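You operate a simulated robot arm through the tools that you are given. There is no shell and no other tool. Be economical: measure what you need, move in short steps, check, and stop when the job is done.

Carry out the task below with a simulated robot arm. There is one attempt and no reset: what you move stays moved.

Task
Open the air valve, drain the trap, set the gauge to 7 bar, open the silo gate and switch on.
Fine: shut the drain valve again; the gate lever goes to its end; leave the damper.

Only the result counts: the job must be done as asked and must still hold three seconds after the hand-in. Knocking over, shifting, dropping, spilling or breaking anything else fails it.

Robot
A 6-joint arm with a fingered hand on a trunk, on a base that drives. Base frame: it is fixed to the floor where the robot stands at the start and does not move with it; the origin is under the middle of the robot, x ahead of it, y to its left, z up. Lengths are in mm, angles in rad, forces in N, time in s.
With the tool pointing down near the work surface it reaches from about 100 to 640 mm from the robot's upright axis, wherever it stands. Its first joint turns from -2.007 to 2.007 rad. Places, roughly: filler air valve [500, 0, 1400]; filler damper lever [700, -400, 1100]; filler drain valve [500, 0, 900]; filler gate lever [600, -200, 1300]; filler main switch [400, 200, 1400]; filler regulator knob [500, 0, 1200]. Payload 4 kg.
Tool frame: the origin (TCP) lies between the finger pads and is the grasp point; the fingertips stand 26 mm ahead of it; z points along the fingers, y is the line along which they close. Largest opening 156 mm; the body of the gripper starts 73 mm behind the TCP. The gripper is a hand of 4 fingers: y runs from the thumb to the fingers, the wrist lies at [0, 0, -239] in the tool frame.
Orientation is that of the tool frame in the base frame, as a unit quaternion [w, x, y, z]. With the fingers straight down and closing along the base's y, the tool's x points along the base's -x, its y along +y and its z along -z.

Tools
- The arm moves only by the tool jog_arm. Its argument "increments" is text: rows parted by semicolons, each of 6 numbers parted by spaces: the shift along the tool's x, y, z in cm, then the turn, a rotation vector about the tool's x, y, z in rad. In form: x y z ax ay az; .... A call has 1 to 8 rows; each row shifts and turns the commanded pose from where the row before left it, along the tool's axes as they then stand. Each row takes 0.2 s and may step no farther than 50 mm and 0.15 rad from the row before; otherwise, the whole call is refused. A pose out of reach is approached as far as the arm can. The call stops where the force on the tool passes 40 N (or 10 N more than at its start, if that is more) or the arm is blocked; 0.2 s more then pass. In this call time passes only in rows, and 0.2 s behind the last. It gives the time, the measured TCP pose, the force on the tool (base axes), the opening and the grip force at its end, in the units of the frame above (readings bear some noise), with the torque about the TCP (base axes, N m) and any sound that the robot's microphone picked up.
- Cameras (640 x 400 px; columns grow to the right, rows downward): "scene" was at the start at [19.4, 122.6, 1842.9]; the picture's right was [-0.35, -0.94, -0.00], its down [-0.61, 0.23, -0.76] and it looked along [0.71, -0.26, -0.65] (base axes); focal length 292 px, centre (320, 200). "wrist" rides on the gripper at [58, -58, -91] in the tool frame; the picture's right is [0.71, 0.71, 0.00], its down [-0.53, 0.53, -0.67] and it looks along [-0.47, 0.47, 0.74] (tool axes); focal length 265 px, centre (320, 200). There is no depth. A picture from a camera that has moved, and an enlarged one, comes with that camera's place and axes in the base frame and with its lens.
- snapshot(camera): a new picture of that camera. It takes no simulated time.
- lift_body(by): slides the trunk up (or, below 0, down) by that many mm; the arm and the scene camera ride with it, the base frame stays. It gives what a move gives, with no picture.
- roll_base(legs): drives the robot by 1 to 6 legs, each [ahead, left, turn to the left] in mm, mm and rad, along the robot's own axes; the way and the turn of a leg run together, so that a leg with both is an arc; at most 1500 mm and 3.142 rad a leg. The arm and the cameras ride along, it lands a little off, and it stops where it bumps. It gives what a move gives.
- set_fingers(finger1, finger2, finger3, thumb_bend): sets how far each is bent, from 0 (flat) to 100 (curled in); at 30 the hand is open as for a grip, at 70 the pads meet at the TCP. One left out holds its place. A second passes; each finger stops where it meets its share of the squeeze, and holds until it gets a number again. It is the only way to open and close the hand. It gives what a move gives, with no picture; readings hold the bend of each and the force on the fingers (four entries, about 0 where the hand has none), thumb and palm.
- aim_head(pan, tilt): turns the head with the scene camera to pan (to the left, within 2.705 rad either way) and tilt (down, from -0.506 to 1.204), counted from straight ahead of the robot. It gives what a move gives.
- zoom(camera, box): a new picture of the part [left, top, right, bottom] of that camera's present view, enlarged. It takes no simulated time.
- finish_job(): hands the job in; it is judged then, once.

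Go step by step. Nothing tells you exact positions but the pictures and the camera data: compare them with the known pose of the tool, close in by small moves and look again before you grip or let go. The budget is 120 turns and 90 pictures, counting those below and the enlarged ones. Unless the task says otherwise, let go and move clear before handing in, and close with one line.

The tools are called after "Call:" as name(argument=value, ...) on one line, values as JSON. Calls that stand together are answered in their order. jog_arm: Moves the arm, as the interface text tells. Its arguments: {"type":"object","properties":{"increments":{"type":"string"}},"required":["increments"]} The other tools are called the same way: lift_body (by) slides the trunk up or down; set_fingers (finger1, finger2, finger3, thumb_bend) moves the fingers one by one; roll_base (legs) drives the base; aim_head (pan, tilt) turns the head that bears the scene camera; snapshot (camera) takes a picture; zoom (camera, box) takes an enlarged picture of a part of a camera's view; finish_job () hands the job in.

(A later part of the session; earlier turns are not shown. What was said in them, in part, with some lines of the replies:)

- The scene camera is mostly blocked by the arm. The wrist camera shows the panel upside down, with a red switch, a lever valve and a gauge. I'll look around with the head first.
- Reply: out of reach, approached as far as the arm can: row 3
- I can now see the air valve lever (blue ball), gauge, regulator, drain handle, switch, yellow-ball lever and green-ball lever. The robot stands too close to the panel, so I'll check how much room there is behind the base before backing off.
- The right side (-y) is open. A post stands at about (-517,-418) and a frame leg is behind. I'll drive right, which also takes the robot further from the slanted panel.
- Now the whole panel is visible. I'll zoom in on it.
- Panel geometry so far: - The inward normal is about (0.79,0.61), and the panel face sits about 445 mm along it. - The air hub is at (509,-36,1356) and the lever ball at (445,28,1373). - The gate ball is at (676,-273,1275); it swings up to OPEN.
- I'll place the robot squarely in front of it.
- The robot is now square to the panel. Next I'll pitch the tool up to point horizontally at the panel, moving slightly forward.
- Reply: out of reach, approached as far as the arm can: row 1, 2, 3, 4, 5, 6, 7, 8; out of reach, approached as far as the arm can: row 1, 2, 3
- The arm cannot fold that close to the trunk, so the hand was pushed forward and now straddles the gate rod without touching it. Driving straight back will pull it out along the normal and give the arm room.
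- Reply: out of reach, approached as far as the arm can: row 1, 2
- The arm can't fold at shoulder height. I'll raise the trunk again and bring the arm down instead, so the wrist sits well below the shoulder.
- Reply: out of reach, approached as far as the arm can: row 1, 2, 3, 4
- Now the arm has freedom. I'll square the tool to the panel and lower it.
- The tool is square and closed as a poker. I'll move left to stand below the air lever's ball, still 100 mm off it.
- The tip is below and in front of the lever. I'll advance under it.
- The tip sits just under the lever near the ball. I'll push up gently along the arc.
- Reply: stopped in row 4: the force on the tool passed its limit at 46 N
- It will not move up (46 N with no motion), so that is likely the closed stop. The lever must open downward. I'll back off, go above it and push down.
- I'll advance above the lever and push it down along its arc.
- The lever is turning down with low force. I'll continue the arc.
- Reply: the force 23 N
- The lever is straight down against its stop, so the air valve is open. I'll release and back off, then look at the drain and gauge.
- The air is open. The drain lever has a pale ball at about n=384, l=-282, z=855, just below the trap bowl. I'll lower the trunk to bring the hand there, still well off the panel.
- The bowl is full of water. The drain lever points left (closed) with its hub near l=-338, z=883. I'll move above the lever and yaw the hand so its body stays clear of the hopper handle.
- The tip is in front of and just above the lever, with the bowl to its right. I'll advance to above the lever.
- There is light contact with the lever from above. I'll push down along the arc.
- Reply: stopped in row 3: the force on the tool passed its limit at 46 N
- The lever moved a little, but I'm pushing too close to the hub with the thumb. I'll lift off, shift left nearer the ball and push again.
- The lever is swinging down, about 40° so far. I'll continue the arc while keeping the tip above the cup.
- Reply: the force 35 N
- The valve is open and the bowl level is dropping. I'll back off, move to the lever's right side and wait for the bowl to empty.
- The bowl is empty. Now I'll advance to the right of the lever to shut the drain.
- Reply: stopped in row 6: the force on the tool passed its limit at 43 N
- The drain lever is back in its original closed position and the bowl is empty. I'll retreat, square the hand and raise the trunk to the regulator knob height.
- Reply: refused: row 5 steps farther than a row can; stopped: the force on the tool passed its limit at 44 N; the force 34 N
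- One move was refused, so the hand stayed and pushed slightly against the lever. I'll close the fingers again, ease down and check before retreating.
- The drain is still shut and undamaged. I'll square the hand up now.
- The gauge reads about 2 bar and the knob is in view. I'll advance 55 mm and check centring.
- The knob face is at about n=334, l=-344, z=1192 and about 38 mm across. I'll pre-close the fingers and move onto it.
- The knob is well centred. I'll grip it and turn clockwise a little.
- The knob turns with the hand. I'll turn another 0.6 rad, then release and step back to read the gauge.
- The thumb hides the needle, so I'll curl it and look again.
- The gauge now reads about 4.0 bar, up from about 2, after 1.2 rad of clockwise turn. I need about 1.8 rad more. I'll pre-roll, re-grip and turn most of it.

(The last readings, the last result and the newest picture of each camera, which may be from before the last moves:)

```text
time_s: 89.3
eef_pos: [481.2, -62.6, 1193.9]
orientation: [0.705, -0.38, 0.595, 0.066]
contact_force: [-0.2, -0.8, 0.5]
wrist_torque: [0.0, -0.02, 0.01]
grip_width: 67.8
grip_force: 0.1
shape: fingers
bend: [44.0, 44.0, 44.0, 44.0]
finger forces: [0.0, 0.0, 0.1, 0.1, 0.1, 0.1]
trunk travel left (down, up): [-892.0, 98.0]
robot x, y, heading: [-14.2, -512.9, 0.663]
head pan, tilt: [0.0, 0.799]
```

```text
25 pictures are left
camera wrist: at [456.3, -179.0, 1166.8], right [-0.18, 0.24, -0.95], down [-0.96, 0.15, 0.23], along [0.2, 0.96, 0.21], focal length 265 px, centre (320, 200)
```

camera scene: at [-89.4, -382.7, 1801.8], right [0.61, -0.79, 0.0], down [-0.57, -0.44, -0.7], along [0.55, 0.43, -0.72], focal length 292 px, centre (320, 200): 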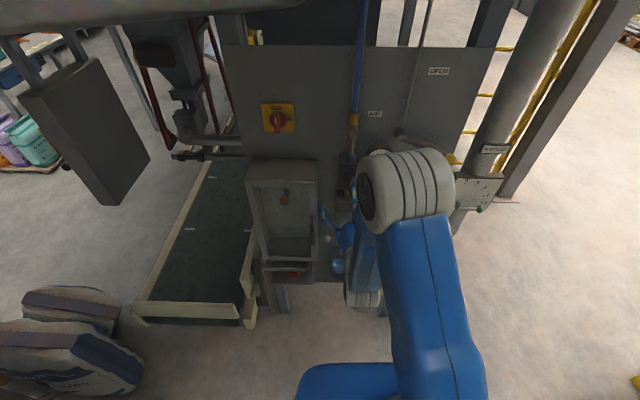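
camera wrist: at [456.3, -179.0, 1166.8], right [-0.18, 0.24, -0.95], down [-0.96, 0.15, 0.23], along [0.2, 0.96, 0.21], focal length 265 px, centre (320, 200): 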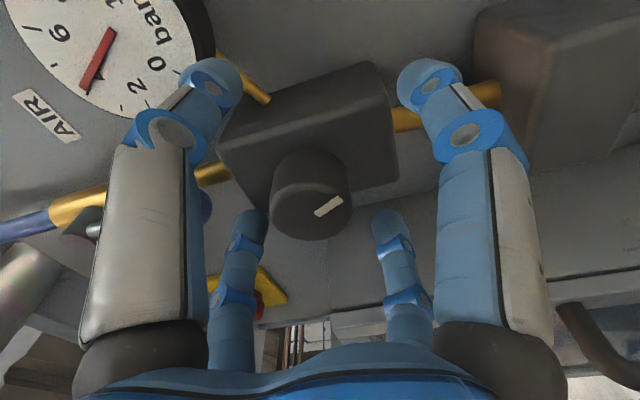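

Rolled this way, the gauge stays visible during the grip. I'll turn +1.2 now and finish the last part while watching.

Call:
set_fingers(finger1=68, finger2=68, finger3=68, thumb_bend=68)

Call:
jog_arm(increments="0 0 0 0 0 0.15; 0 0 0 0 0 0.15; 0 0 0 0 0 0.15; 0 0 0 0 0 0.15; 0 0 0 0 0 0.15; 0 0 0 0 0 0.15; 0 0 0 0 0 0.15; 0 0 0 0 0 0.15")

Call:
set_fingers(finger1=44, finger2=44, finger3=44, thumb_bend=44)

Call:
jog_arm(increments="0 0 0 0 0 -0.15; 0 0 0 0 0 -0.15; 0 0 0 0 0 -0.15; 0 0 0 0 0 -0.15; 0 0 0 0 0 -0.15; 0 0 0 0 0 -0.15; 0 0 0 0 0 -0.15; 0 0 0 0 0 -0.15")

Call:
jog_arm(increments="0 0 0 0 0 -0.15; 0 0 0 0 0 -0.15; 0 0 0 0 0 -0.15; 0 0 0 0 0 -0.15")

Call:
snapshot(camera="wrist")

```text
time_s: 90.3
eef_pos: [479.7, -62.8, 1193.9]
orientation: [0.706, -0.379, 0.595, 0.065]
contact_force: [0.4, 3.4, 4.6]
wrist_torque: [0.14, -0.08, 0.03]
grip_width: 14.2
grip_force: 12.7
shape: fingers
bend: [64.0, 60.0, 57.0, 63.0]
finger forces: [2.9, 6.9, 9.4, 0.0, 7.4, 0.1]
trunk travel left (down, up): [-892.0, 98.0]
robot x, y, heading: [-16.1, -515.8, 0.662]
head pan, tilt: [0.0, 0.799]
```

```text
time_s: 92.1
eef_pos: [478.1, -59.5, 1193.8]
orientation: [0.545, 0.024, 0.706, 0.452]
contact_force: [-6.3, 11.5, 0.8]
wrist_torque: [-0.07, -0.13, 0.36]
grip_width: 15.4
grip_force: 13.4
shape: fingers
bend: [63.0, 59.0, 59.0, 65.0]
finger forces: [6.0, 11.7, 5.7, 0.0, 4.4, 0.1]
trunk travel left (down, up): [-892.0, 98.0]
robot x, y, heading: [-13.4, -519.1, 0.659]
head pan, tilt: [0.0, 0.799]
```

```text
time_s: 93.1
eef_pos: [478.8, -61.4, 1193.0]
orientation: [0.545, 0.023, 0.705, 0.452]
contact_force: [0.2, -0.3, -0.2]
wrist_torque: [0.0, -0.03, -0.01]
grip_width: 67.7
grip_force: 0.0
shape: fingers
bend: [44.0, 44.0, 44.0, 44.0]
finger forces: [0.0, 0.0, 0.1, 0.0, 0.0, 0.1]
trunk travel left (down, up): [-892.0, 98.0]
robot x, y, heading: [-13.5, -518.1, 0.664]
head pan, tilt: [0.0, 0.799]
```

```text
time_s: 94.9
eef_pos: [479.3, -62.1, 1194.3]
orientation: [0.706, -0.381, 0.594, 0.064]
contact_force: [0.2, -0.2, 0.3]
wrist_torque: [0.01, 0.03, -0.03]
grip_width: 67.7
grip_force: 0.1
shape: fingers
bend: [44.0, 44.0, 44.0, 44.0]
finger forces: [0.0, 0.1, 0.0, 0.0, 0.1, 0.0]
trunk travel left (down, up): [-892.0, 98.0]
robot x, y, heading: [-12.4, -516.4, 0.661]
head pan, tilt: [0.0, 0.799]
```

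```text
time_s: 95.9
eef_pos: [479.1, -61.9, 1193.5]
orientation: [0.694, -0.538, 0.456, -0.146]
contact_force: [-0.1, 0.3, -0.1]
wrist_torque: [-0.01, -0.01, 0.0]
grip_width: 67.7
grip_force: 0.1
shape: fingers
bend: [44.0, 44.0, 44.0, 44.0]
finger forces: [0.0, 0.0, 0.0, 0.1, 0.0, 0.1]
trunk travel left (down, up): [-892.0, 98.0]
robot x, y, heading: [-11.9, -518.8, 0.664]
head pan, tilt: [0.0, 0.799]
```

```text
24 pictures are left
camera wrist: at [454.9, -179.6, 1216.0], right [0.18, -0.22, -0.96], down [-0.96, 0.15, -0.22], along [0.2, 0.96, -0.19], focal length 265 px, centre (320, 200)
```

wrist: 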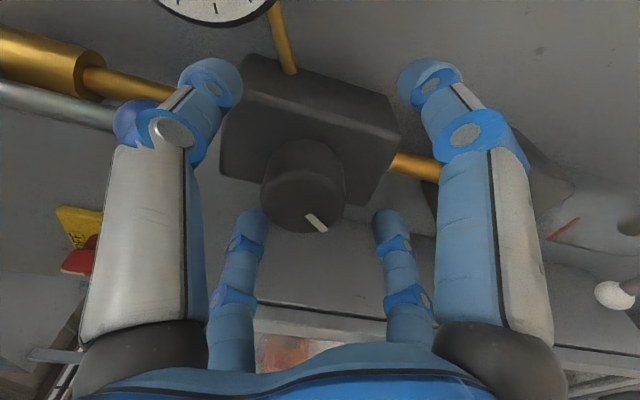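

Call:
set_fingers(finger1=68, finger2=68, finger3=68, thumb_bend=68)

Call:
jog_arm(increments="0 0 0 0 0 0.14; 0 0 0 0 0 0.14; 0 0 0 0 0 0.14; 0 0 0 0 0 0.13; 0 0 0 0 0 0")

Call:
zoom(camera="wrist", box=[0, 0, 320, 200])

```text
time_s: 96.9
eef_pos: [480.2, -61.8, 1194.2]
orientation: [0.694, -0.539, 0.456, -0.145]
contact_force: [-0.3, 1.8, 8.2]
wrist_torque: [0.11, -0.2, 0.06]
grip_width: 17.8
grip_force: 14.8
shape: fingers
bend: [64.0, 62.0, 57.0, 61.0]
finger forces: [3.1, 5.3, 9.2, 0.1, 11.7, 0.0]
trunk travel left (down, up): [-892.0, 98.0]
robot x, y, heading: [-13.4, -515.1, 0.661]
head pan, tilt: [0.0, 0.799]
```

```text
time_s: 98.1
eef_pos: [478.7, -61.3, 1192.5]
orientation: [0.707, -0.394, 0.585, 0.049]
contact_force: [-1.9, 6.5, 5.4]
wrist_torque: [0.04, -0.15, 0.22]
grip_width: 17.2
grip_force: 13.4
shape: fingers
bend: [64.0, 61.0, 57.0, 62.0]
finger forces: [2.8, 7.4, 10.0, 0.1, 7.2, 0.0]
trunk travel left (down, up): [-892.0, 98.0]
robot x, y, heading: [-11.4, -518.0, 0.663]
head pan, tilt: [0.0, 0.799]
```

```text
2.00 times, centred on (160, 100) of wrist
camera zoom: at [454.4, -178.9, 1170.9], right [-0.16, 0.21, -0.97], down [-0.97, 0.16, 0.19], along [0.19, 0.97, 0.18], focal length 531 px, centre (640, 400)
```

zoom: 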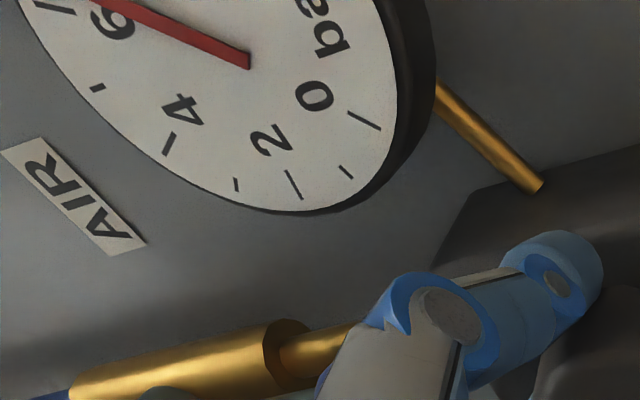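

The needle is past 6. I'll release and step back for an accurate reading.

Call:
set_fingers(finger1=44, finger2=44, finger3=44, thumb_bend=44)

Call:
jog_arm(increments="0 0 -4.5 0 0 0; 0 0 -4.5 0 0 0.15; 0 0 0 0 0 0.15; 0 0 0 0 0 0.15")

Call:
set_fingers(thumb_bend=80)

Call:
zoom(camera="wrist", box=[100, 0, 260, 100])

```text
time_s: 99.1
eef_pos: [479.1, -62.1, 1193.3]
orientation: [0.707, -0.394, 0.585, 0.047]
contact_force: [-0.4, -0.7, -0.1]
wrist_torque: [-0.01, 0.0, 0.0]
grip_width: 67.7
grip_force: 0.0
shape: fingers
bend: [44.0, 44.0, 44.0, 44.0]
finger forces: [0.1, 0.0, 0.0, 0.0, 0.1, 0.1]
trunk travel left (down, up): [-892.0, 98.0]
robot x, y, heading: [-13.8, -514.7, 0.659]
head pan, tilt: [0.0, 0.799]
```

```text
time_s: 100.1
eef_pos: [407.5, -117.6, 1194.0]
orientation: [0.678, -0.253, 0.658, 0.206]
contact_force: [-0.5, -1.1, -0.7]
wrist_torque: [-0.01, 0.01, -0.02]
grip_width: 67.6
grip_force: 0.1
shape: fingers
bend: [44.0, 44.0, 44.0, 44.0]
finger forces: [0.2, 0.0, 0.1, 0.0, 0.1, 0.0]
trunk travel left (down, up): [-892.0, 98.0]
robot x, y, heading: [-15.4, -518.4, 0.661]
head pan, tilt: [0.0, 0.799]
```

```text
time_s: 101.1
eef_pos: [408.0, -117.6, 1193.3]
orientation: [0.679, -0.253, 0.659, 0.204]
contact_force: [0.2, 0.1, 0.2]
wrist_torque: [-0.03, 0.04, -0.03]
grip_width: 47.3
grip_force: 0.2
shape: fingers
bend: [44.0, 44.0, 44.0, 80.0]
finger forces: [0.0, 0.1, 0.1, 0.0, 0.0, 0.0]
trunk travel left (down, up): [-892.0, 98.0]
robot x, y, heading: [-12.5, -518.3, 0.662]
head pan, tilt: [0.0, 0.799]
```

```text
4.00 times, centred on (180, 50) of wrist
camera zoom: at [373.5, -222.2, 1138.5], right [-0.4, 0.52, -0.76], down [-0.88, 0.03, 0.48], along [0.28, 0.85, 0.44], focal length 1062 px, centre (880, 800)
```

zoom: 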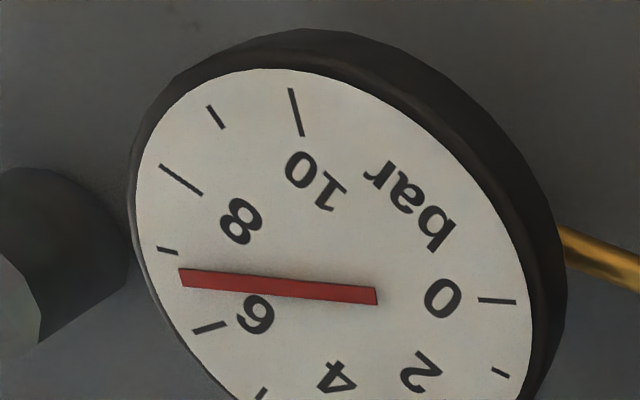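

It reads about 6.65 bar, and the slope is about 1.5 bar per rad. I'll turn about +0.235 rad more.

Call:
set_fingers(thumb_bend=44)

Call:
jog_arm(increments="0 0 3 0 0 0; 0 0 3 0 0 0; 0 0 3 0 0 0")

Call:
set_fingers(finger1=68, finger2=68, finger3=68, thumb_bend=68)

Call:
jog_arm(increments="0 0 0 0 0 0.12; 0 0 0 0 0 0.115; 0 0 0 0 0 0")

Call:
set_fingers(finger1=44, finger2=44, finger3=44, thumb_bend=44)

Call:
jog_arm(increments="0 0 -4.5 0 0 0; 0 0 -4.5 0 0 -0.12; 0 0 0 0 0 -0.115")

Call:
set_fingers(thumb_bend=80)

Call:
zoom(camera="wrist", box=[100, 0, 260, 100])

```text
time_s: 102.1
eef_pos: [407.9, -118.5, 1193.0]
orientation: [0.678, -0.253, 0.659, 0.204]
contact_force: [0.2, -0.6, -0.3]
wrist_torque: [0.0, -0.02, 0.02]
grip_width: 67.7
grip_force: 0.0
shape: fingers
bend: [44.0, 44.0, 44.0, 44.0]
finger forces: [0.1, 0.0, 0.0, 0.1, 0.1, 0.0]
trunk travel left (down, up): [-892.0, 98.0]
robot x, y, heading: [-16.0, -512.2, 0.665]
head pan, tilt: [0.0, 0.799]
```

```text
time_s: 102.9
eef_pos: [481.2, -60.5, 1192.4]
orientation: [0.678, -0.253, 0.659, 0.204]
contact_force: [0.5, 0.3, -0.4]
wrist_torque: [0.01, 0.02, -0.01]
grip_width: 67.6
grip_force: 0.0
shape: fingers
bend: [44.0, 44.0, 44.0, 44.0]
finger forces: [0.0, 0.1, 0.0, 0.1, 0.0, 0.0]
trunk travel left (down, up): [-892.0, 98.0]
robot x, y, heading: [-13.8, -513.3, 0.66]
head pan, tilt: [0.0, 0.799]
```

```text
time_s: 103.9
eef_pos: [478.3, -61.6, 1194.2]
orientation: [0.679, -0.253, 0.658, 0.205]
contact_force: [-0.4, 3.2, 4.9]
wrist_torque: [0.09, -0.11, 0.08]
grip_width: 14.2
grip_force: 13.3
shape: fingers
bend: [63.0, 59.0, 59.0, 64.0]
finger forces: [3.9, 8.5, 9.0, 0.0, 6.0, 0.1]
trunk travel left (down, up): [-892.0, 98.0]
robot x, y, heading: [-15.3, -516.6, 0.659]
head pan, tilt: [0.0, 0.799]
```

```text
time_s: 104.7
eef_pos: [478.9, -60.4, 1194.2]
orientation: [0.65, -0.175, 0.683, 0.283]
contact_force: [-1.5, 4.9, 5.6]
wrist_torque: [0.04, -0.15, 0.13]
grip_width: 14.6
grip_force: 13.2
shape: fingers
bend: [63.0, 59.0, 59.0, 64.0]
finger forces: [4.1, 10.0, 8.0, 0.0, 4.9, 0.1]
trunk travel left (down, up): [-892.0, 98.0]
robot x, y, heading: [-16.0, -515.8, 0.661]
head pan, tilt: [0.0, 0.799]
```

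```text
time_s: 105.7
eef_pos: [478.9, -61.8, 1193.8]
orientation: [0.65, -0.175, 0.684, 0.283]
contact_force: [-0.5, -0.1, -0.5]
wrist_torque: [0.0, 0.02, 0.01]
grip_width: 67.5
grip_force: 0.1
shape: fingers
bend: [44.0, 44.0, 44.0, 44.0]
finger forces: [0.1, 0.1, 0.0, 0.0, 0.0, 0.1]
trunk travel left (down, up): [-892.0, 98.0]
robot x, y, heading: [-10.5, -516.0, 0.66]
head pan, tilt: [0.0, 0.799]
```

```text
time_s: 106.5
eef_pos: [409.7, -116.2, 1192.0]
orientation: [0.678, -0.254, 0.659, 0.204]
contact_force: [-0.7, -0.2, 0.2]
wrist_torque: [0.02, 0.02, -0.02]
grip_width: 67.4
grip_force: 0.1
shape: fingers
bend: [44.0, 44.0, 44.0, 44.0]
finger forces: [0.0, 0.0, 0.0, 0.0, 0.0, 0.0]
trunk travel left (down, up): [-892.0, 98.0]
robot x, y, heading: [-13.3, -515.1, 0.666]
head pan, tilt: [0.0, 0.799]
```

```text
time_s: 107.5
eef_pos: [408.4, -115.2, 1191.0]
orientation: [0.678, -0.254, 0.659, 0.204]
contact_force: [-0.3, -0.2, -0.2]
wrist_torque: [0.01, 0.02, 0.0]
grip_width: 47.1
grip_force: 0.1
shape: fingers
bend: [44.0, 44.0, 44.0, 80.0]
finger forces: [0.1, 0.0, 0.0, 0.1, 0.0, 0.0]
trunk travel left (down, up): [-892.0, 98.0]
robot x, y, heading: [-15.7, -514.8, 0.663]
head pan, tilt: [0.0, 0.799]
```

```text
4.00 times, centred on (180, 50) of wrist
camera zoom: at [374.4, -220.8, 1137.4], right [-0.4, 0.52, -0.76], down [-0.87, 0.03, 0.48], along [0.28, 0.86, 0.44], focal length 1062 px, centre (880, 800)
```

zoom: 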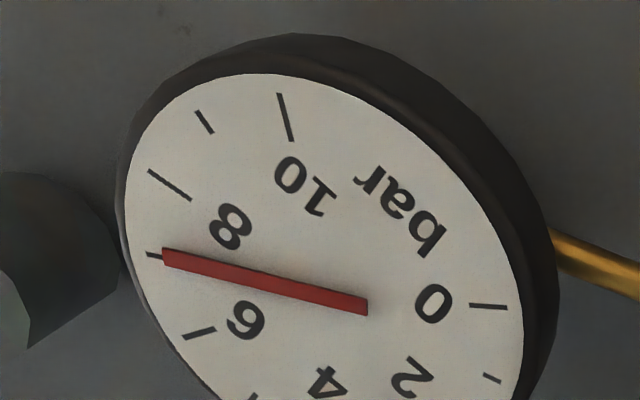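

The needle sits right on the 7 mark. Next is the gate lever, with its ball at l≈-626, z≈1277 and pivot at l≈-473, z≈1338. I'll close the fist, raise the trunk and move right, below the lever.

Call:
set_fingers(finger1=70, finger2=70, finger3=70, thumb_bend=70)

Call:
lift_body(by=90)

Call:
jog_arm(increments="1 -4.8 0 0 0 0.02; 1 -4.8 0 0 0 0.01; 1 -4.8 0 0 0 0; 1 -4.8 0 0 0 0; 0.8 -4.8 0 0 0 0")

Call:
snapshot(camera="wrist")

Call:
snapshot(camera="scene")

```text
time_s: 108.5
eef_pos: [408.7, -116.1, 1191.2]
orientation: [0.678, -0.253, 0.659, 0.204]
contact_force: [-0.1, -0.6, 0.5]
wrist_torque: [0.0, 0.02, -0.01]
grip_width: 0.0
grip_force: 0.0
shape: fingers
bend: [68.0, 69.0, 68.0, 70.0]
finger forces: [0.0, 0.0, 0.0, 0.1, 0.0, 0.0]
trunk travel left (down, up): [-892.0, 98.0]
robot x, y, heading: [-10.3, -515.5, 0.66]
head pan, tilt: [0.0, 0.799]
```

```text
time_s: 109.7
eef_pos: [408.4, -117.2, 1281.3]
orientation: [0.678, -0.253, 0.659, 0.204]
contact_force: [-0.4, 0.7, -0.6]
wrist_torque: [0.0, -0.02, -0.04]
grip_width: 0.1
grip_force: 0.0
shape: fingers
bend: [68.0, 69.0, 68.0, 70.0]
finger forces: [0.1, 0.0, 0.1, 0.0, 0.0, 0.1]
trunk travel left (down, up): [-982.0, 8.0]
robot x, y, heading: [-11.2, -515.9, 0.658]
head pan, tilt: [0.0, 0.799]
```

```text
time_s: 110.9
eef_pos: [556.8, -307.8, 1246.7]
orientation: [0.675, -0.244, 0.662, 0.216]
contact_force: [0.7, 0.2, -0.8]
wrist_torque: [0.01, 0.0, 0.0]
grip_width: 0.0
grip_force: 0.0
shape: fingers
bend: [68.0, 69.0, 68.0, 70.0]
finger forces: [0.0, 0.0, 0.0, 0.0, 0.0, 0.0]
trunk travel left (down, up): [-982.0, 8.0]
robot x, y, heading: [-16.1, -513.8, 0.666]
head pan, tilt: [0.0, 0.799]
```

```text
20 pictures are left
camera wrist: at [521.7, -411.3, 1190.2], right [-0.41, 0.54, -0.74], down [-0.87, 0.02, 0.5], along [0.28, 0.84, 0.45], focal length 265 px, centre (320, 200)
```

wrist: 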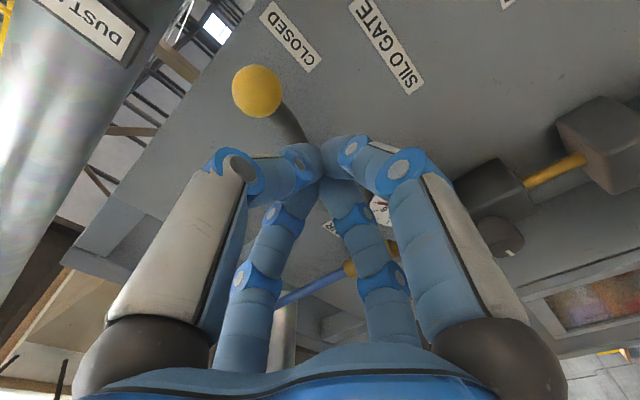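

```text
19 pictures are left
camera scene: at [-89.6, -384.3, 1892.0], right [0.61, -0.79, 0.0], down [-0.57, -0.44, -0.7], along [0.55, 0.43, -0.72], focal length 292 px, centre (320, 200)
```

scene: 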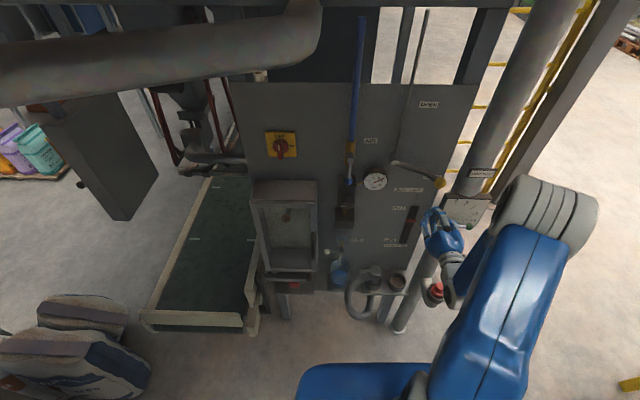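

The tip is just below the lever near the ball. I'll advance under it, then push up in an arc.

Call:
jog_arm(increments="0.3 -0.5 3.4 0 0 0; 0 -0.5 3.4 0 0 0; 0 0 3.4 0 0 0; -2 0 0 0 0 0; -1.5 -0.6 0 0 0 0; -1.5 -0.6 0 0 0 0")

Call:
zoom(camera="scene", box=[330, 70, 490, 220])

```text
time_s: 112.3
eef_pos: [647.7, -259.1, 1295.3]
orientation: [0.675, -0.244, 0.662, 0.215]
contact_force: [-8.0, -0.7, -2.3]
wrist_torque: [0.02, -0.05, -0.02]
grip_width: 0.2
grip_force: 5.7
shape: fingers
bend: [68.0, 69.0, 69.0, 71.0]
finger forces: [0.0, 0.0, 8.2, 0.0, 2.3, 0.1]
trunk travel left (down, up): [-982.0, 8.0]
robot x, y, heading: [-16.6, -514.8, 0.656]
head pan, tilt: [0.0, 0.799]
```

```text
2.67 times, centred on (410, 145) of scene
camera zoom: at [-91.2, -382.4, 1891.7], right [0.61, -0.79, 0.0], down [-0.56, -0.44, -0.7], along [0.55, 0.43, -0.72], focal length 778 px, centre (80, 347)
```

zoom: 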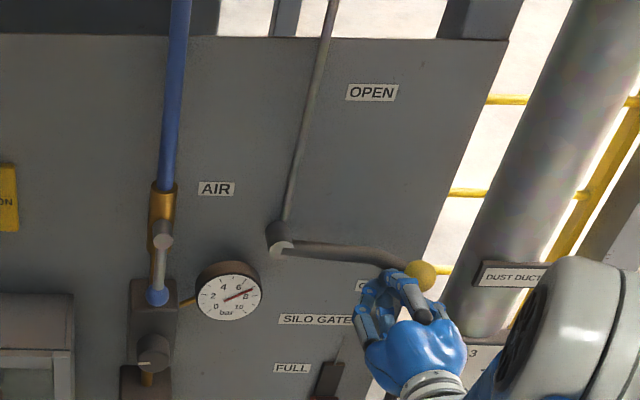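

The lever is moving. I'll continue the arc upward.

Call:
jog_arm(increments="-1.5 -0.9 0 0 0 0; -2.4 -0.1 0 0 0 0; -2.4 0 0 0 0 0; -2.4 0.8 0 0 0 0; -2.4 0.8 0 0 0 0")

Call:
zoom(camera="scene", box=[330, 70, 490, 220])

```text
time_s: 113.5
eef_pos: [638.1, -249.2, 1404.4]
orientation: [0.674, -0.246, 0.663, 0.213]
contact_force: [-16.2, 6.9, -13.6]
wrist_torque: [-0.19, -0.19, 0.13]
grip_width: 0.0
grip_force: 12.3
shape: fingers
bend: [68.0, 66.0, 71.0, 70.0]
finger forces: [0.1, 0.0, 18.6, 0.0, 5.6, 0.1]
trunk travel left (down, up): [-982.0, 8.0]
robot x, y, heading: [-15.0, -515.8, 0.664]
head pan, tilt: [0.0, 0.799]
```

```text
2.67 times, centred on (410, 145) of scene
camera zoom: at [-93.3, -378.3, 1891.2], right [0.61, -0.79, 0.0], down [-0.56, -0.44, -0.7], along [0.55, 0.43, -0.72], focal length 778 px, centre (80, 347)
```

zoom: 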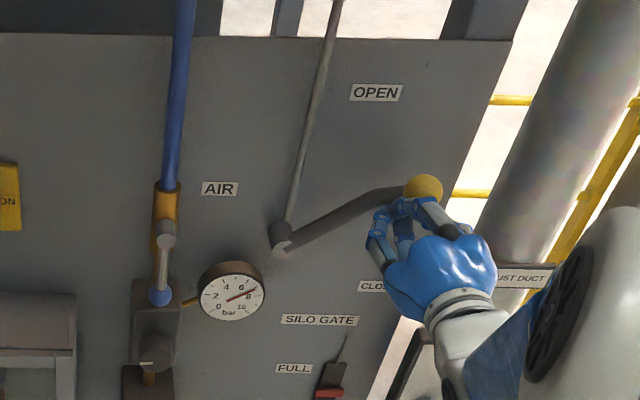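

Call:
jog_arm(increments="-2 0.9 0 0 0 0; -2 1.1 0 0 0 0; -1.2 1.6 0 0 0 0; -0.9 1.6 0 0 0 0; -0.7 1.6 0 0 0 0")

Call:
zoom(camera="scene", box=[330, 70, 490, 220])

```text
time_s: 114.2
eef_pos: [618.3, -229.2, 1436.4]
orientation: [0.664, -0.249, 0.672, 0.215]
contact_force: [-13.8, 4.1, -13.4]
wrist_torque: [-0.18, -0.09, 0.23]
grip_width: 0.0
grip_force: 16.5
shape: fingers
bend: [68.0, 67.0, 72.0, 70.0]
finger forces: [0.1, 0.1, 25.6, 0.1, 7.6, 0.0]
trunk travel left (down, up): [-982.0, 8.0]
robot x, y, heading: [-12.2, -512.7, 0.663]
head pan, tilt: [0.0, 0.799]
stopped in row 3: the force on the tool passed its limit at 41 N (the readings are from after the stop); the commanded pose is now the measured one
```

```text
2.67 times, centred on (410, 145) of scene
camera zoom: at [-91.3, -384.5, 1892.2], right [0.61, -0.79, 0.0], down [-0.56, -0.44, -0.7], along [0.55, 0.43, -0.72], focal length 778 px, centre (80, 347)
```

zoom: 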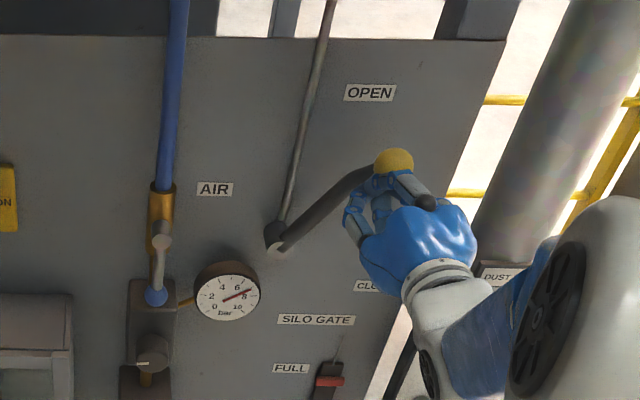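

The lever is near 50°. I'll push on along the tangent, up-left, to find the end stop.

Call:
jog_arm(increments="-0.8 0.9 0 0 0 0; -0.8 1.0 0 0 0 0; -0.8 1.1 0 0 0 0; -0.7 1.2 0 0 0 0; -0.6 1.2 0 0 0 0")

Call:
zoom(camera="scene", box=[330, 70, 490, 220])

```text
time_s: 114.9
eef_pos: [609.0, -219.4, 1443.0]
orientation: [0.657, -0.245, 0.68, 0.212]
contact_force: [-8.4, -3.5, -10.4]
wrist_torque: [-0.08, 0.04, -0.01]
grip_width: 0.0
grip_force: 11.6
shape: fingers
bend: [69.0, 68.0, 72.0, 68.0]
finger forces: [0.1, 0.0, 17.4, 0.0, 5.0, 0.1]
trunk travel left (down, up): [-982.0, 8.0]
robot x, y, heading: [-12.2, -514.7, 0.661]
head pan, tilt: [0.0, 0.799]
stopped in row 3: the force on the tool passed its limit at 42 N (the readings are from after the stop); the commanded pose is now the measured one
```

```text
2.67 times, centred on (410, 145) of scene
camera zoom: at [-90.7, -382.7, 1892.1], right [0.61, -0.79, 0.0], down [-0.57, -0.44, -0.7], along [0.55, 0.43, -0.72], focal length 778 px, centre (80, 347)
```

zoom: 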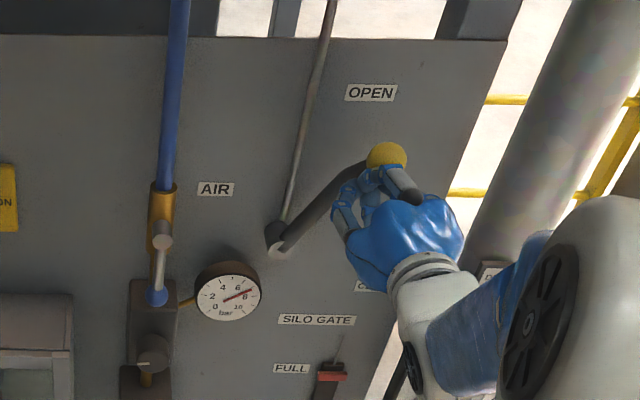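

The lever is about 60° up, but I'm pressing under the ball, mostly along the lever. I'll shift right and down, then push against its right side tangentially.

Call:
jog_arm(increments="1.5 0 0 0 0 0; 0 -2.4 0 0 0 0; -0.5 0.8 0 0 0 0; -0.5 0.9 0 0 0 0; -0.5 0.9 0 0 0 0; -0.4 0.9 0 0 0 0; -0.4 1 0 0 0 0")

Call:
zoom(camera="scene", box=[330, 70, 490, 220])

```text
time_s: 116.6
eef_pos: [596.8, -207.8, 1440.4]
orientation: [0.65, -0.24, 0.691, 0.207]
contact_force: [0.4, -12.6, -11.0]
wrist_torque: [0.01, 0.4, -0.47]
grip_width: 5.6
grip_force: 7.9
shape: fingers
bend: [69.0, 68.0, 70.0, 65.0]
finger forces: [0.0, 0.0, 0.1, 0.1, 15.9, 0.1]
trunk travel left (down, up): [-982.0, 8.0]
robot x, y, heading: [-12.7, -513.7, 0.661]
head pan, tilt: [0.0, 0.799]
stopped in row 7: the force on the tool passed its limit at 40 N (the readings are from after the stop); the commanded pose is now the measured one
```

```text
2.67 times, centred on (410, 145) of scene
camera zoom: at [-90.0, -383.4, 1892.3], right [0.61, -0.79, 0.0], down [-0.57, -0.44, -0.7], along [0.55, 0.43, -0.72], focal length 778 px, centre (80, 347)
```

zoom: 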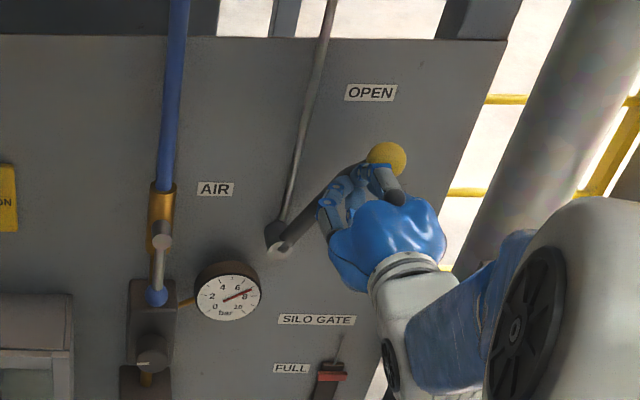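

The fingertips were passing in front of the lever and only touching the ball. I'll retract, go right, go deeper past the lever, then push left and up.

Call:
jog_arm(increments="1 0 -2 0 0 0; 0 0 -2 0 -0.07 0; 0 -4.7 0 0 0 0; 0 0 3.2 0 0 0; 0 0 3.2 0 0 0")

Call:
snapshot(camera="wrist")

```text
time_s: 117.8
eef_pos: [645.7, -233.2, 1437.9]
orientation: [0.676, -0.233, 0.664, 0.218]
contact_force: [-2.0, -5.6, -2.4]
wrist_torque: [0.01, -0.02, 0.12]
grip_width: 0.1
grip_force: 2.5
shape: fingers
bend: [69.0, 69.0, 70.0, 68.0]
finger forces: [0.0, 3.5, 1.9, 0.0, 0.1, 0.1]
trunk travel left (down, up): [-982.0, 8.0]
robot x, y, heading: [-11.8, -515.4, 0.664]
head pan, tilt: [0.0, 0.799]
```

```text
13 pictures are left
camera wrist: at [608.6, -334.4, 1379.6], right [-0.41, 0.55, -0.72], down [-0.86, 0.02, 0.51], along [0.3, 0.83, 0.47], focal length 265 px, centre (320, 200)
```

wrist: 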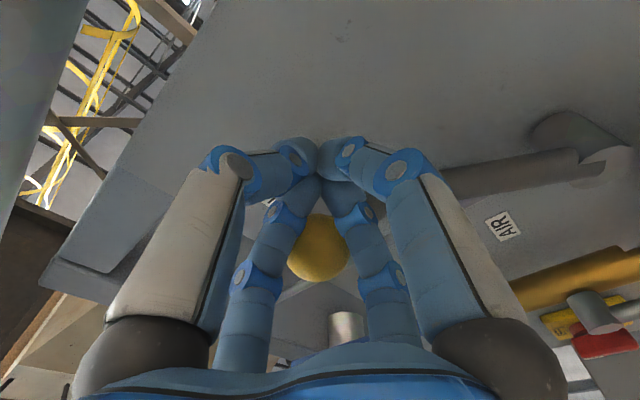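

The tip is now beside the lever at proper depth with light contact. I'll push tangentially.

Call:
jog_arm(increments="-0.4 0.7 0 0 0 0; -0.4 0.7 0 0 0 0; -0.4 0.8 0 0 0 0; -0.4 0.8 0 0 0 0; -0.3 0.9 0 0 0 0; -0.3 0.9 0 0 0 0; -0.2 0.9 0 0 0 0")

Call:
zoom(camera="scene", box=[330, 70, 490, 220])

```text
time_s: 118.6
eef_pos: [638.8, -223.2, 1439.2]
orientation: [0.671, -0.223, 0.675, 0.212]
contact_force: [12.8, -22.7, -10.0]
wrist_torque: [0.3, 0.36, 0.07]
grip_width: 3.3
grip_force: 14.8
shape: fingers
bend: [67.0, 71.0, 70.0, 66.0]
finger forces: [0.1, 9.7, 20.3, 0.0, 0.0, 0.1]
trunk travel left (down, up): [-982.0, 8.0]
robot x, y, heading: [-16.2, -516.1, 0.655]
head pan, tilt: [0.0, 0.799]
stopped in row 3: the force on the tool passed its limit at 43 N (the readings are from after the stop); the commanded pose is now the measured one
```

```text
2.67 times, centred on (410, 145) of scene
camera zoom: at [-85.6, -385.4, 1892.3], right [0.61, -0.79, 0.0], down [-0.57, -0.44, -0.7], along [0.55, 0.43, -0.72], focal length 778 px, centre (80, 347)
```

zoom: 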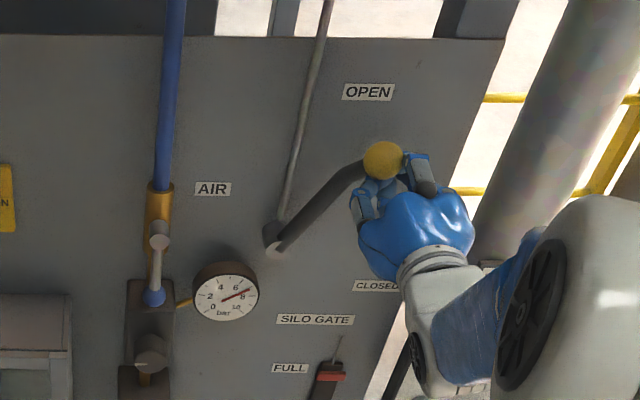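

The lever did not move under a 43 N tangential push, so this is probably the end stop. I'll push once more in the tangential direction to confirm.

Call:
jog_arm(increments="-0.3 0.5 0 0 0 0; -0.3 0.5 0 0 0 0; -0.3 0.5 0 0 0 0; -0.3 0.5 0 0 0 0")

Call:
jog_arm(increments="-0.3 0.5 0 0 0 0; -0.3 0.5 0 0 0 0; -0.3 0.5 0 0 0 0; -0.3 0.5 0 0 0 0")

Call:
zoom(camera="scene", box=[330, 70, 490, 220])

```text
time_s: 119.2
eef_pos: [637.2, -224.1, 1439.0]
orientation: [0.667, -0.218, 0.681, 0.209]
contact_force: [14.2, -25.9, -9.2]
wrist_torque: [0.36, 0.42, 0.01]
grip_width: 4.0
grip_force: 18.5
shape: fingers
bend: [67.0, 71.0, 69.0, 66.0]
finger forces: [0.0, 14.9, 21.9, 0.0, 0.0, 0.1]
trunk travel left (down, up): [-982.0, 8.0]
robot x, y, heading: [-13.7, -515.6, 0.661]
head pan, tilt: [0.0, 0.799]
stopped in row 2: the force on the tool passed its limit at 42 N (the readings are from after the stop); the commanded pose is now the measured one
```

```text
time_s: 119.8
eef_pos: [630.7, -220.2, 1439.9]
orientation: [0.663, -0.216, 0.686, 0.206]
contact_force: [12.7, -18.8, -10.7]
wrist_torque: [0.2, 0.38, -0.01]
grip_width: 1.5
grip_force: 15.6
shape: fingers
bend: [67.0, 72.0, 68.0, 68.0]
finger forces: [0.1, 17.1, 13.3, 0.0, 0.0, 0.1]
trunk travel left (down, up): [-982.0, 8.0]
robot x, y, heading: [-13.9, -516.0, 0.663]
head pan, tilt: [0.0, 0.799]
stopped in row 2: the force on the tool passed its limit at 43 N (the readings are from after the stop); the commanded pose is now the measured one
```

```text
2.67 times, centred on (410, 145) of scene
camera zoom: at [-85.7, -384.1, 1892.2], right [0.61, -0.79, 0.0], down [-0.57, -0.44, -0.7], along [0.55, 0.43, -0.72], focal length 778 px, centre (80, 347)
```

zoom: 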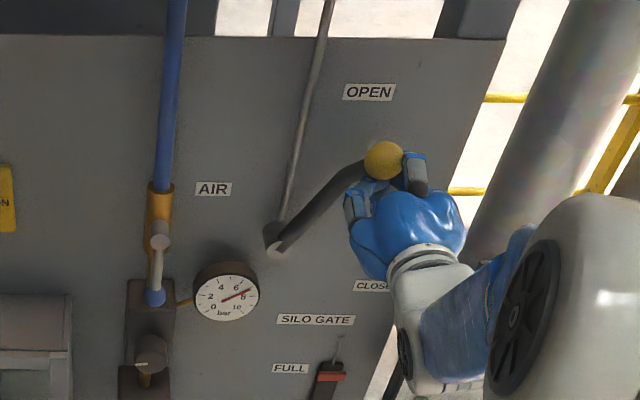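

The evidence is ambiguous, so I'll back off to the right and see where the lever rests.

Call:
jog_arm(increments="0.5 -1.5 0 0 0 0; 0.5 -2.5 0 0 0 0; 0 0 -4 0 -0.05 0; 0 0 -4 0 -0.05 0; 0 0 0 0 0 0")

Call:
zoom(camera="scene", box=[330, 70, 490, 220])

```text
time_s: 121.0
eef_pos: [587.6, -292.4, 1432.7]
orientation: [0.699, -0.209, 0.648, 0.218]
contact_force: [0.3, 0.3, -0.6]
wrist_torque: [0.0, -0.02, -0.01]
grip_width: 0.0
grip_force: 0.0
shape: fingers
bend: [68.0, 70.0, 68.0, 70.0]
finger forces: [0.0, 0.1, 0.1, 0.1, 0.0, 0.0]
trunk travel left (down, up): [-982.0, 8.0]
robot x, y, heading: [-13.8, -513.0, 0.664]
head pan, tilt: [0.0, 0.799]
```

```text
2.67 times, centred on (410, 145) of scene
camera zoom: at [-84.5, -382.8, 1892.0], right [0.61, -0.79, 0.0], down [-0.57, -0.44, -0.7], along [0.55, 0.43, -0.72], focal length 778 px, centre (80, 347)
```

zoom: 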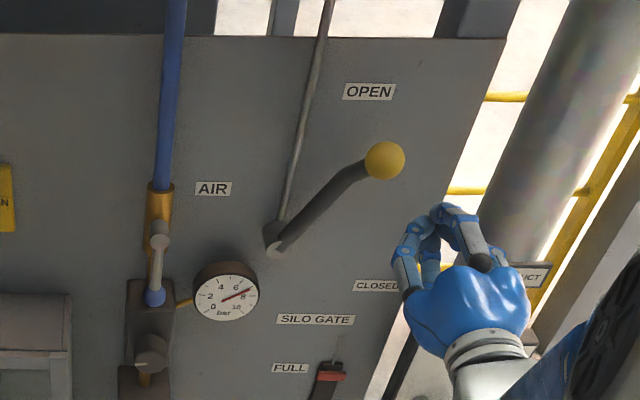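

The lever rests exactly where it stopped on the first 41 N contact, so it is at its hard end at OPEN, and the gauge still shows 7. Now I'll go to the main switch at l≈-128, z≈1370. Moving left, clear of the panel.

Call:
jog_arm(increments="0 0 -2 -0.045 0.07 0; 0.6 4.7 0 0 0 0; 0.6 4.7 0 0 0 0; 0.6 4.7 0 0 0 0; 0.6 4.7 0 0 0 0; 0.6 4.7 0 0 0 0; 0.6 4.7 0 0 0 0; 0.6 4.7 0 0 0 0")

Call:
jog_arm(increments="0.6 4.5 0 0 0 0; 0.6 4.5 0 0 0 0; 0.6 4.5 0 0 0 0")

Call:
set_fingers(finger1=20, finger2=45, finger3=20, thumb_bend=45)

Call:
snapshot(camera="wrist")

```text
time_s: 122.8
eef_pos: [367.1, -41.6, 1385.6]
orientation: [0.672, -0.233, 0.667, 0.223]
contact_force: [0.8, -0.2, 1.0]
wrist_torque: [-0.02, -0.01, -0.02]
grip_width: 0.0
grip_force: 0.0
shape: fingers
bend: [68.0, 70.0, 68.0, 70.0]
finger forces: [0.0, 0.0, 0.0, 0.1, 0.0, 0.1]
trunk travel left (down, up): [-982.0, 8.0]
robot x, y, heading: [-14.4, -514.1, 0.656]
head pan, tilt: [0.0, 0.799]
```

```text
time_s: 123.6
eef_pos: [284.4, 60.8, 1367.8]
orientation: [0.672, -0.232, 0.666, 0.225]
contact_force: [-0.3, 0.0, 0.8]
wrist_torque: [0.0, 0.03, 0.0]
grip_width: 0.0
grip_force: 0.0
shape: fingers
bend: [68.0, 70.0, 68.0, 70.0]
finger forces: [0.1, 0.1, 0.0, 0.0, 0.1, 0.0]
trunk travel left (down, up): [-982.0, 8.0]
robot x, y, heading: [-14.7, -517.7, 0.658]
head pan, tilt: [0.0, 0.799]
```

```text
time_s: 124.6
eef_pos: [285.5, 60.7, 1368.3]
orientation: [0.673, -0.232, 0.666, 0.224]
contact_force: [0.3, -0.8, -0.2]
wrist_torque: [-0.03, 0.01, 0.0]
grip_width: 98.6
grip_force: 0.0
shape: fingers
bend: [20.0, 45.0, 20.0, 45.0]
finger forces: [0.1, 0.0, 0.1, 0.0, 0.1, 0.0]
trunk travel left (down, up): [-982.0, 8.0]
robot x, y, heading: [-13.0, -516.4, 0.653]
head pan, tilt: [0.0, 0.799]
```

```text
9 pictures are left
camera wrist: at [248.5, -41.1, 1309.6], right [-0.42, 0.55, -0.72], down [-0.86, 0.01, 0.52], along [0.29, 0.83, 0.47], focal length 265 px, centre (320, 200)
```

wrist: 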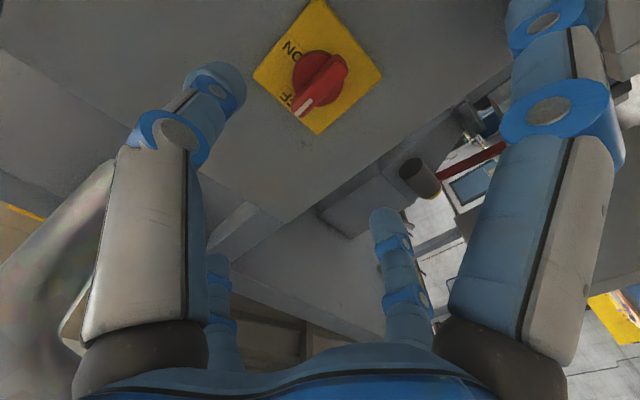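

The switch handle is vertical with its white mark at OFF, and ON is to the right. Its centre is at l≈-131, z≈1366. I'll advance, straddling it.

Call:
jog_arm(increments="0.3 -0.4 4 0 0 0; 0 0 4 0 0 0; 0 0 4 0 0 0")

Call:
snapshot(camera="wrist")

```text
time_s: 125.4
eef_pos: [383.1, 133.0, 1363.6]
orientation: [0.672, -0.233, 0.666, 0.224]
contact_force: [1.2, 0.4, -0.9]
wrist_torque: [0.0, -0.02, 0.0]
grip_width: 98.7
grip_force: 0.1
shape: fingers
bend: [20.0, 45.0, 20.0, 45.0]
finger forces: [0.1, 0.1, 0.0, 0.1, 0.0, 0.0]
trunk travel left (down, up): [-982.0, 8.0]
robot x, y, heading: [-12.9, -514.3, 0.663]
head pan, tilt: [0.0, 0.799]
```

```text
8 pictures are left
camera wrist: at [346.8, 30.9, 1305.4], right [-0.43, 0.55, -0.72], down [-0.86, 0.01, 0.52], along [0.29, 0.83, 0.47], focal length 265 px, centre (320, 200)
```

wrist: 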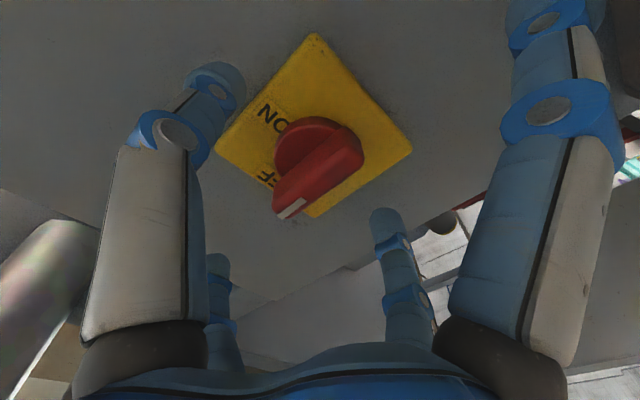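

The handle's front is at n≈399 and well centred. I'll advance 23 mm and pinch it with thumb and finger 2.

Call:
jog_arm(increments="0 -0.1 1.2 0 0 0; 0 0 1.1 0 0 0")

Call:
set_fingers(finger2=72, thumb_bend=72)

Call:
snapshot(camera="wrist")

```text
time_s: 126.0
eef_pos: [403.2, 147.4, 1363.3]
orientation: [0.671, -0.233, 0.667, 0.225]
contact_force: [0.9, 0.5, 0.2]
wrist_torque: [-0.02, 0.02, -0.01]
grip_width: 98.7
grip_force: 0.0
shape: fingers
bend: [20.0, 45.0, 20.0, 45.0]
finger forces: [0.0, 0.0, 0.0, 0.1, 0.0, 0.0]
trunk travel left (down, up): [-982.0, 8.0]
robot x, y, heading: [-12.2, -514.4, 0.66]
head pan, tilt: [0.0, 0.799]
```

```text
time_s: 127.0
eef_pos: [401.5, 140.3, 1365.4]
orientation: [0.672, -0.231, 0.667, 0.224]
contact_force: [-2.0, -18.1, -5.6]
wrist_torque: [0.04, 0.25, 0.09]
grip_width: 93.0
grip_force: 14.1
shape: fingers
bend: [20.0, 49.0, 20.0, 54.0]
finger forces: [0.1, 11.9, 0.0, 0.0, 16.6, 0.1]
trunk travel left (down, up): [-982.0, 8.0]
robot x, y, heading: [-13.3, -515.0, 0.658]
head pan, tilt: [0.0, 0.799]
```

```text
7 pictures are left
camera wrist: at [364.6, 39.5, 1306.8], right [-0.43, 0.55, -0.71], down [-0.86, 0.01, 0.52], along [0.3, 0.83, 0.47], focal length 265 px, centre (320, 200)
```

wrist: 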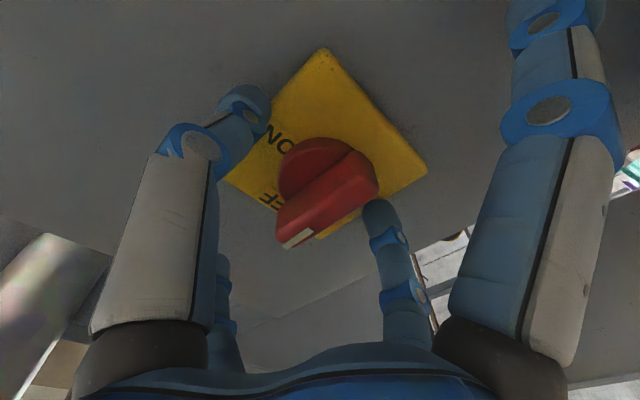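

The fingertips touched the plate while swinging in. I'll open, back off 17 mm and pinch again.

Call:
set_fingers(finger2=44, thumb_bend=44)

Call:
jog_arm(increments="0 0 -1.7 0 0 0; 0 0 0 0 0 0")

Call:
set_fingers(finger2=72, thumb_bend=72)

Call:
snapshot(camera="wrist")

```text
time_s: 128.0
eef_pos: [403.3, 146.3, 1364.5]
orientation: [0.672, -0.233, 0.666, 0.225]
contact_force: [0.7, 0.9, 0.1]
wrist_torque: [0.03, 0.02, -0.01]
grip_width: 99.8
grip_force: 0.0
shape: fingers
bend: [20.0, 44.0, 20.0, 44.0]
finger forces: [0.1, 0.0, 0.1, 0.0, 0.1, 0.0]
trunk travel left (down, up): [-982.0, 8.0]
robot x, y, heading: [-11.6, -519.4, 0.658]
head pan, tilt: [0.0, 0.799]
```

```text
time_s: 128.6
eef_pos: [389.4, 135.3, 1363.2]
orientation: [0.671, -0.233, 0.667, 0.225]
contact_force: [-0.4, 0.5, -0.2]
wrist_torque: [0.05, 0.0, -0.01]
grip_width: 99.8
grip_force: 0.0
shape: fingers
bend: [20.0, 44.0, 20.0, 44.0]
finger forces: [0.0, 0.0, 0.0, 0.1, 0.0, 0.0]
trunk travel left (down, up): [-982.0, 8.0]
robot x, y, heading: [-13.2, -512.9, 0.661]
head pan, tilt: [0.0, 0.799]
```

```text
time_s: 129.6
eef_pos: [387.3, 134.8, 1364.6]
orientation: [0.672, -0.232, 0.666, 0.225]
contact_force: [-0.5, 0.3, 1.5]
wrist_torque: [0.0, -0.02, 0.06]
grip_width: 83.8
grip_force: 6.0
shape: fingers
bend: [20.0, 65.0, 20.0, 69.0]
finger forces: [0.0, 6.9, 0.0, 0.0, 5.6, 0.0]
trunk travel left (down, up): [-982.0, 8.0]
robot x, y, heading: [-14.7, -520.8, 0.663]
head pan, tilt: [0.0, 0.799]
```

```text
6 pictures are left
camera wrist: at [351.0, 32.8, 1306.5], right [-0.42, 0.55, -0.72], down [-0.86, 0.01, 0.52], along [0.29, 0.83, 0.47], focal length 265 px, centre (320, 200)
```

wrist: 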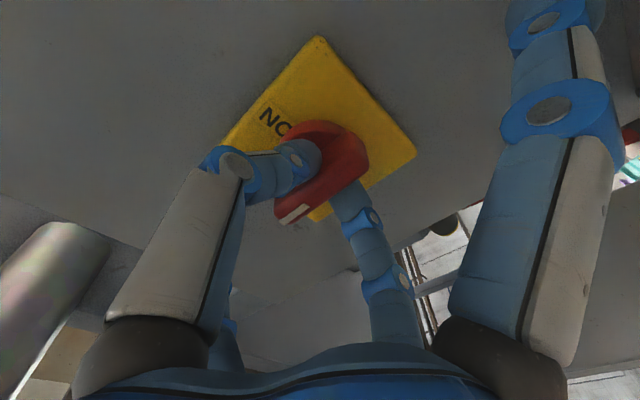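

The handle is pinched. I'll turn it clockwise towards ON.

Call:
jog_arm(increments="0 0 0 0 0 0.15; 0 0 0 0 0 0.15; 0 0 0 0 0 0.15; 0 0 0 0 0 0.15; 0 0 0 0 0 0.15; 0 0 0 0 0 0.15; 0 0 0 0 0 0.15; 0 0 0 0 0 0.15")

Call:
jog_arm(increments="0 0 0 0 0 0.15; 0 0 0 0 0 0.15; 0 0 0 0 0 0.1")

Call:
snapshot(camera="wrist")

```text
time_s: 131.4
eef_pos: [387.0, 135.4, 1363.6]
orientation: [0.426, 0.184, 0.682, 0.565]
contact_force: [-3.1, 4.7, 1.8]
wrist_torque: [0.0, -0.06, 0.08]
grip_width: 83.6
grip_force: 6.6
shape: fingers
bend: [20.0, 65.0, 20.0, 69.0]
finger forces: [0.1, 9.3, 0.0, 0.0, 4.4, 0.1]
trunk travel left (down, up): [-982.0, 8.0]
robot x, y, heading: [-12.5, -512.1, 0.657]
head pan, tilt: [0.0, 0.799]
```

```text
time_s: 132.2
eef_pos: [386.7, 136.3, 1363.3]
orientation: [0.306, 0.316, 0.631, 0.639]
contact_force: [-3.9, 6.4, 0.7]
wrist_torque: [-0.06, -0.04, 0.11]
grip_width: 83.7
grip_force: 6.2
shape: fingers
bend: [20.0, 65.0, 20.0, 69.0]
finger forces: [0.1, 9.1, 0.1, 0.0, 3.9, 0.1]
trunk travel left (down, up): [-982.0, 8.0]
robot x, y, heading: [-11.4, -516.2, 0.659]
head pan, tilt: [0.0, 0.799]
```

```text
5 pictures are left
camera wrist: at [278.0, 127.4, 1305.7], right [-0.43, 0.55, 0.72], down [-0.2, -0.83, 0.51], along [0.88, 0.08, 0.47], focal length 265 px, centre (320, 200)
```

wrist: 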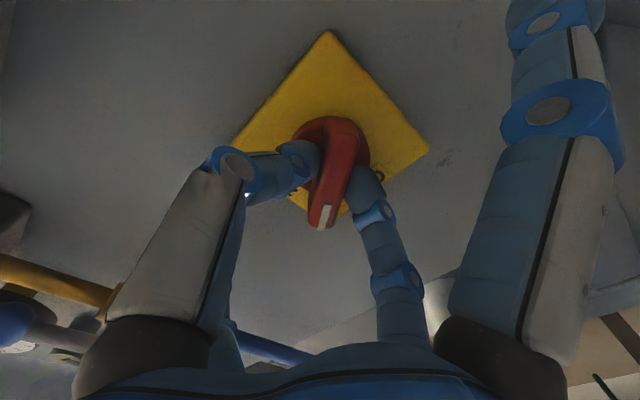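

The handle lags the hand by about 30° because the pads slipped slightly. I'll keep turning.

Call:
jog_arm(increments="0 0 0 0 0 0.15; 0 0 0 0 0 0.15; 0 0 0 0 0 0.15; 0 0 0 0 0 0.15; 0 0 0 0 0 0.1")

Call:
snapshot(camera="wrist")

```text
time_s: 133.4
eef_pos: [387.2, 137.1, 1364.0]
orientation: [0.069, 0.513, 0.484, 0.705]
contact_force: [-2.3, 6.2, 2.3]
wrist_torque: [-0.1, -0.05, 0.12]
grip_width: 83.5
grip_force: 7.9
shape: fingers
bend: [20.0, 67.0, 20.0, 69.0]
finger forces: [0.1, 9.6, 0.1, 0.1, 7.1, 0.0]
trunk travel left (down, up): [-982.0, 8.0]
robot x, y, heading: [-13.5, -516.5, 0.662]
head pan, tilt: [0.0, 0.799]
```

```text
4 pictures are left
camera wrist: at [264.8, 144.8, 1357.1], right [-0.05, 0.05, 1.0], down [-0.07, -1.0, 0.05], along [1.0, -0.07, 0.05], focal length 265 px, centre (320, 200)
```

wrist: 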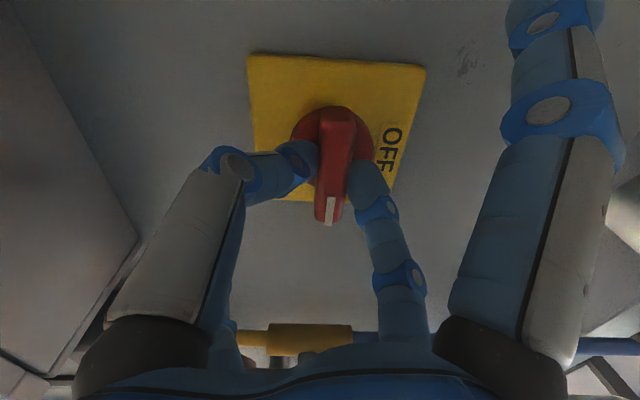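

The handle's mark now points straight right to ON. I'll release and retreat.

Call:
set_fingers(finger2=40, thumb_bend=40)

Call:
jog_arm(increments="0 0 -4.5 0 0 0; 0 0 -4.5 0 0 0; 0 0 -4.5 0 0 0; 0 0 -3 0 0 0")

Call:
zoom(camera="scene", box=[230, 70, 470, 220])

```text
time_s: 134.4
eef_pos: [388.9, 135.7, 1364.2]
orientation: [0.069, 0.513, 0.485, 0.705]
contact_force: [-0.6, 0.0, -0.5]
wrist_torque: [0.01, -0.01, -0.01]
grip_width: 103.8
grip_force: 0.1
shape: fingers
bend: [20.0, 40.0, 20.0, 40.0]
finger forces: [0.0, 0.0, 0.0, 0.1, 0.1, 0.0]
trunk travel left (down, up): [-982.0, 8.0]
robot x, y, heading: [-13.2, -514.7, 0.662]
head pan, tilt: [0.0, 0.799]
```

```text
time_s: 135.4
eef_pos: [256.5, 30.9, 1363.4]
orientation: [0.069, 0.512, 0.484, 0.706]
contact_force: [-0.3, 0.6, -0.3]
wrist_torque: [0.0, 0.01, -0.03]
grip_width: 103.9
grip_force: 0.0
shape: fingers
bend: [20.0, 40.0, 20.0, 40.0]
finger forces: [0.0, 0.0, 0.1, 0.1, 0.0, 0.0]
trunk travel left (down, up): [-982.0, 8.0]
robot x, y, heading: [-13.3, -517.8, 0.657]
head pan, tilt: [0.0, 0.799]
```

```text
2.67 times, centred on (350, 145) of scene
camera zoom: at [-91.7, -384.6, 1891.9], right [0.61, -0.79, 0.0], down [-0.57, -0.44, -0.7], along [0.55, 0.43, -0.72], focal length 778 px, centre (240, 347)
```

zoom: 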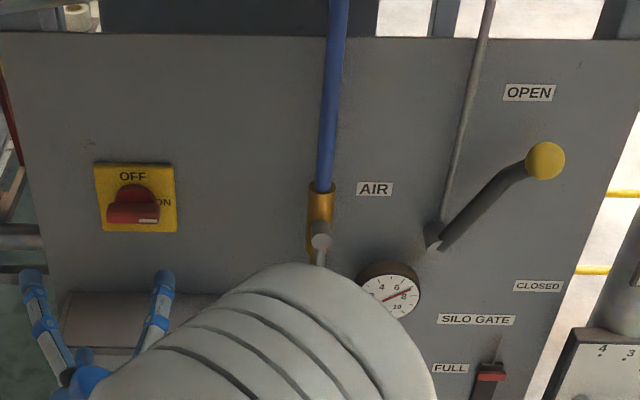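

The switch is on ON, the lever is at OPEN and the level indicator has risen. I'll do a final close check of the gauge.

Call:
zoom(camera="scene", box=[345, 155, 409, 195])

```text
10.00 times, centred on (377, 175) of scene
camera zoom: at [-91.7, -384.6, 1891.9], right [0.61, -0.79, 0.0], down [-0.57, -0.44, -0.7], along [0.55, 0.43, -0.72], focal length 2917 px, centre (-250, 450)
```

zoom: 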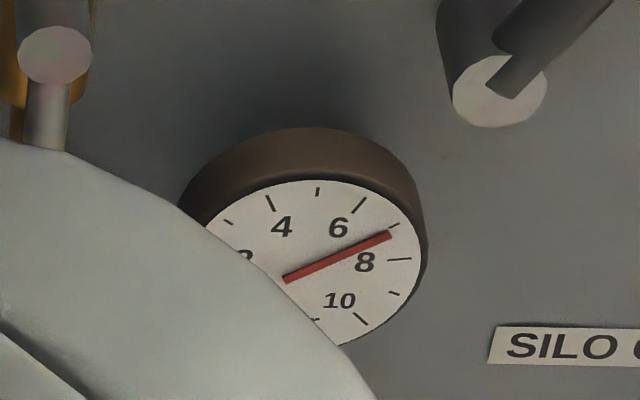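

The gauge needle sits on 7, the air lever is down (open), the drain is shut with the trap empty, the gate lever is at its end and the switch is on. The hand is clear, so I'm handing in.

Call:
finish_job()

```text
The job is handed in.
```

The job is handed in: air valve open, trap drained and drain shut again, gauge at 7 bar, gate lever at its open end, main switch on, and the damper left alone.
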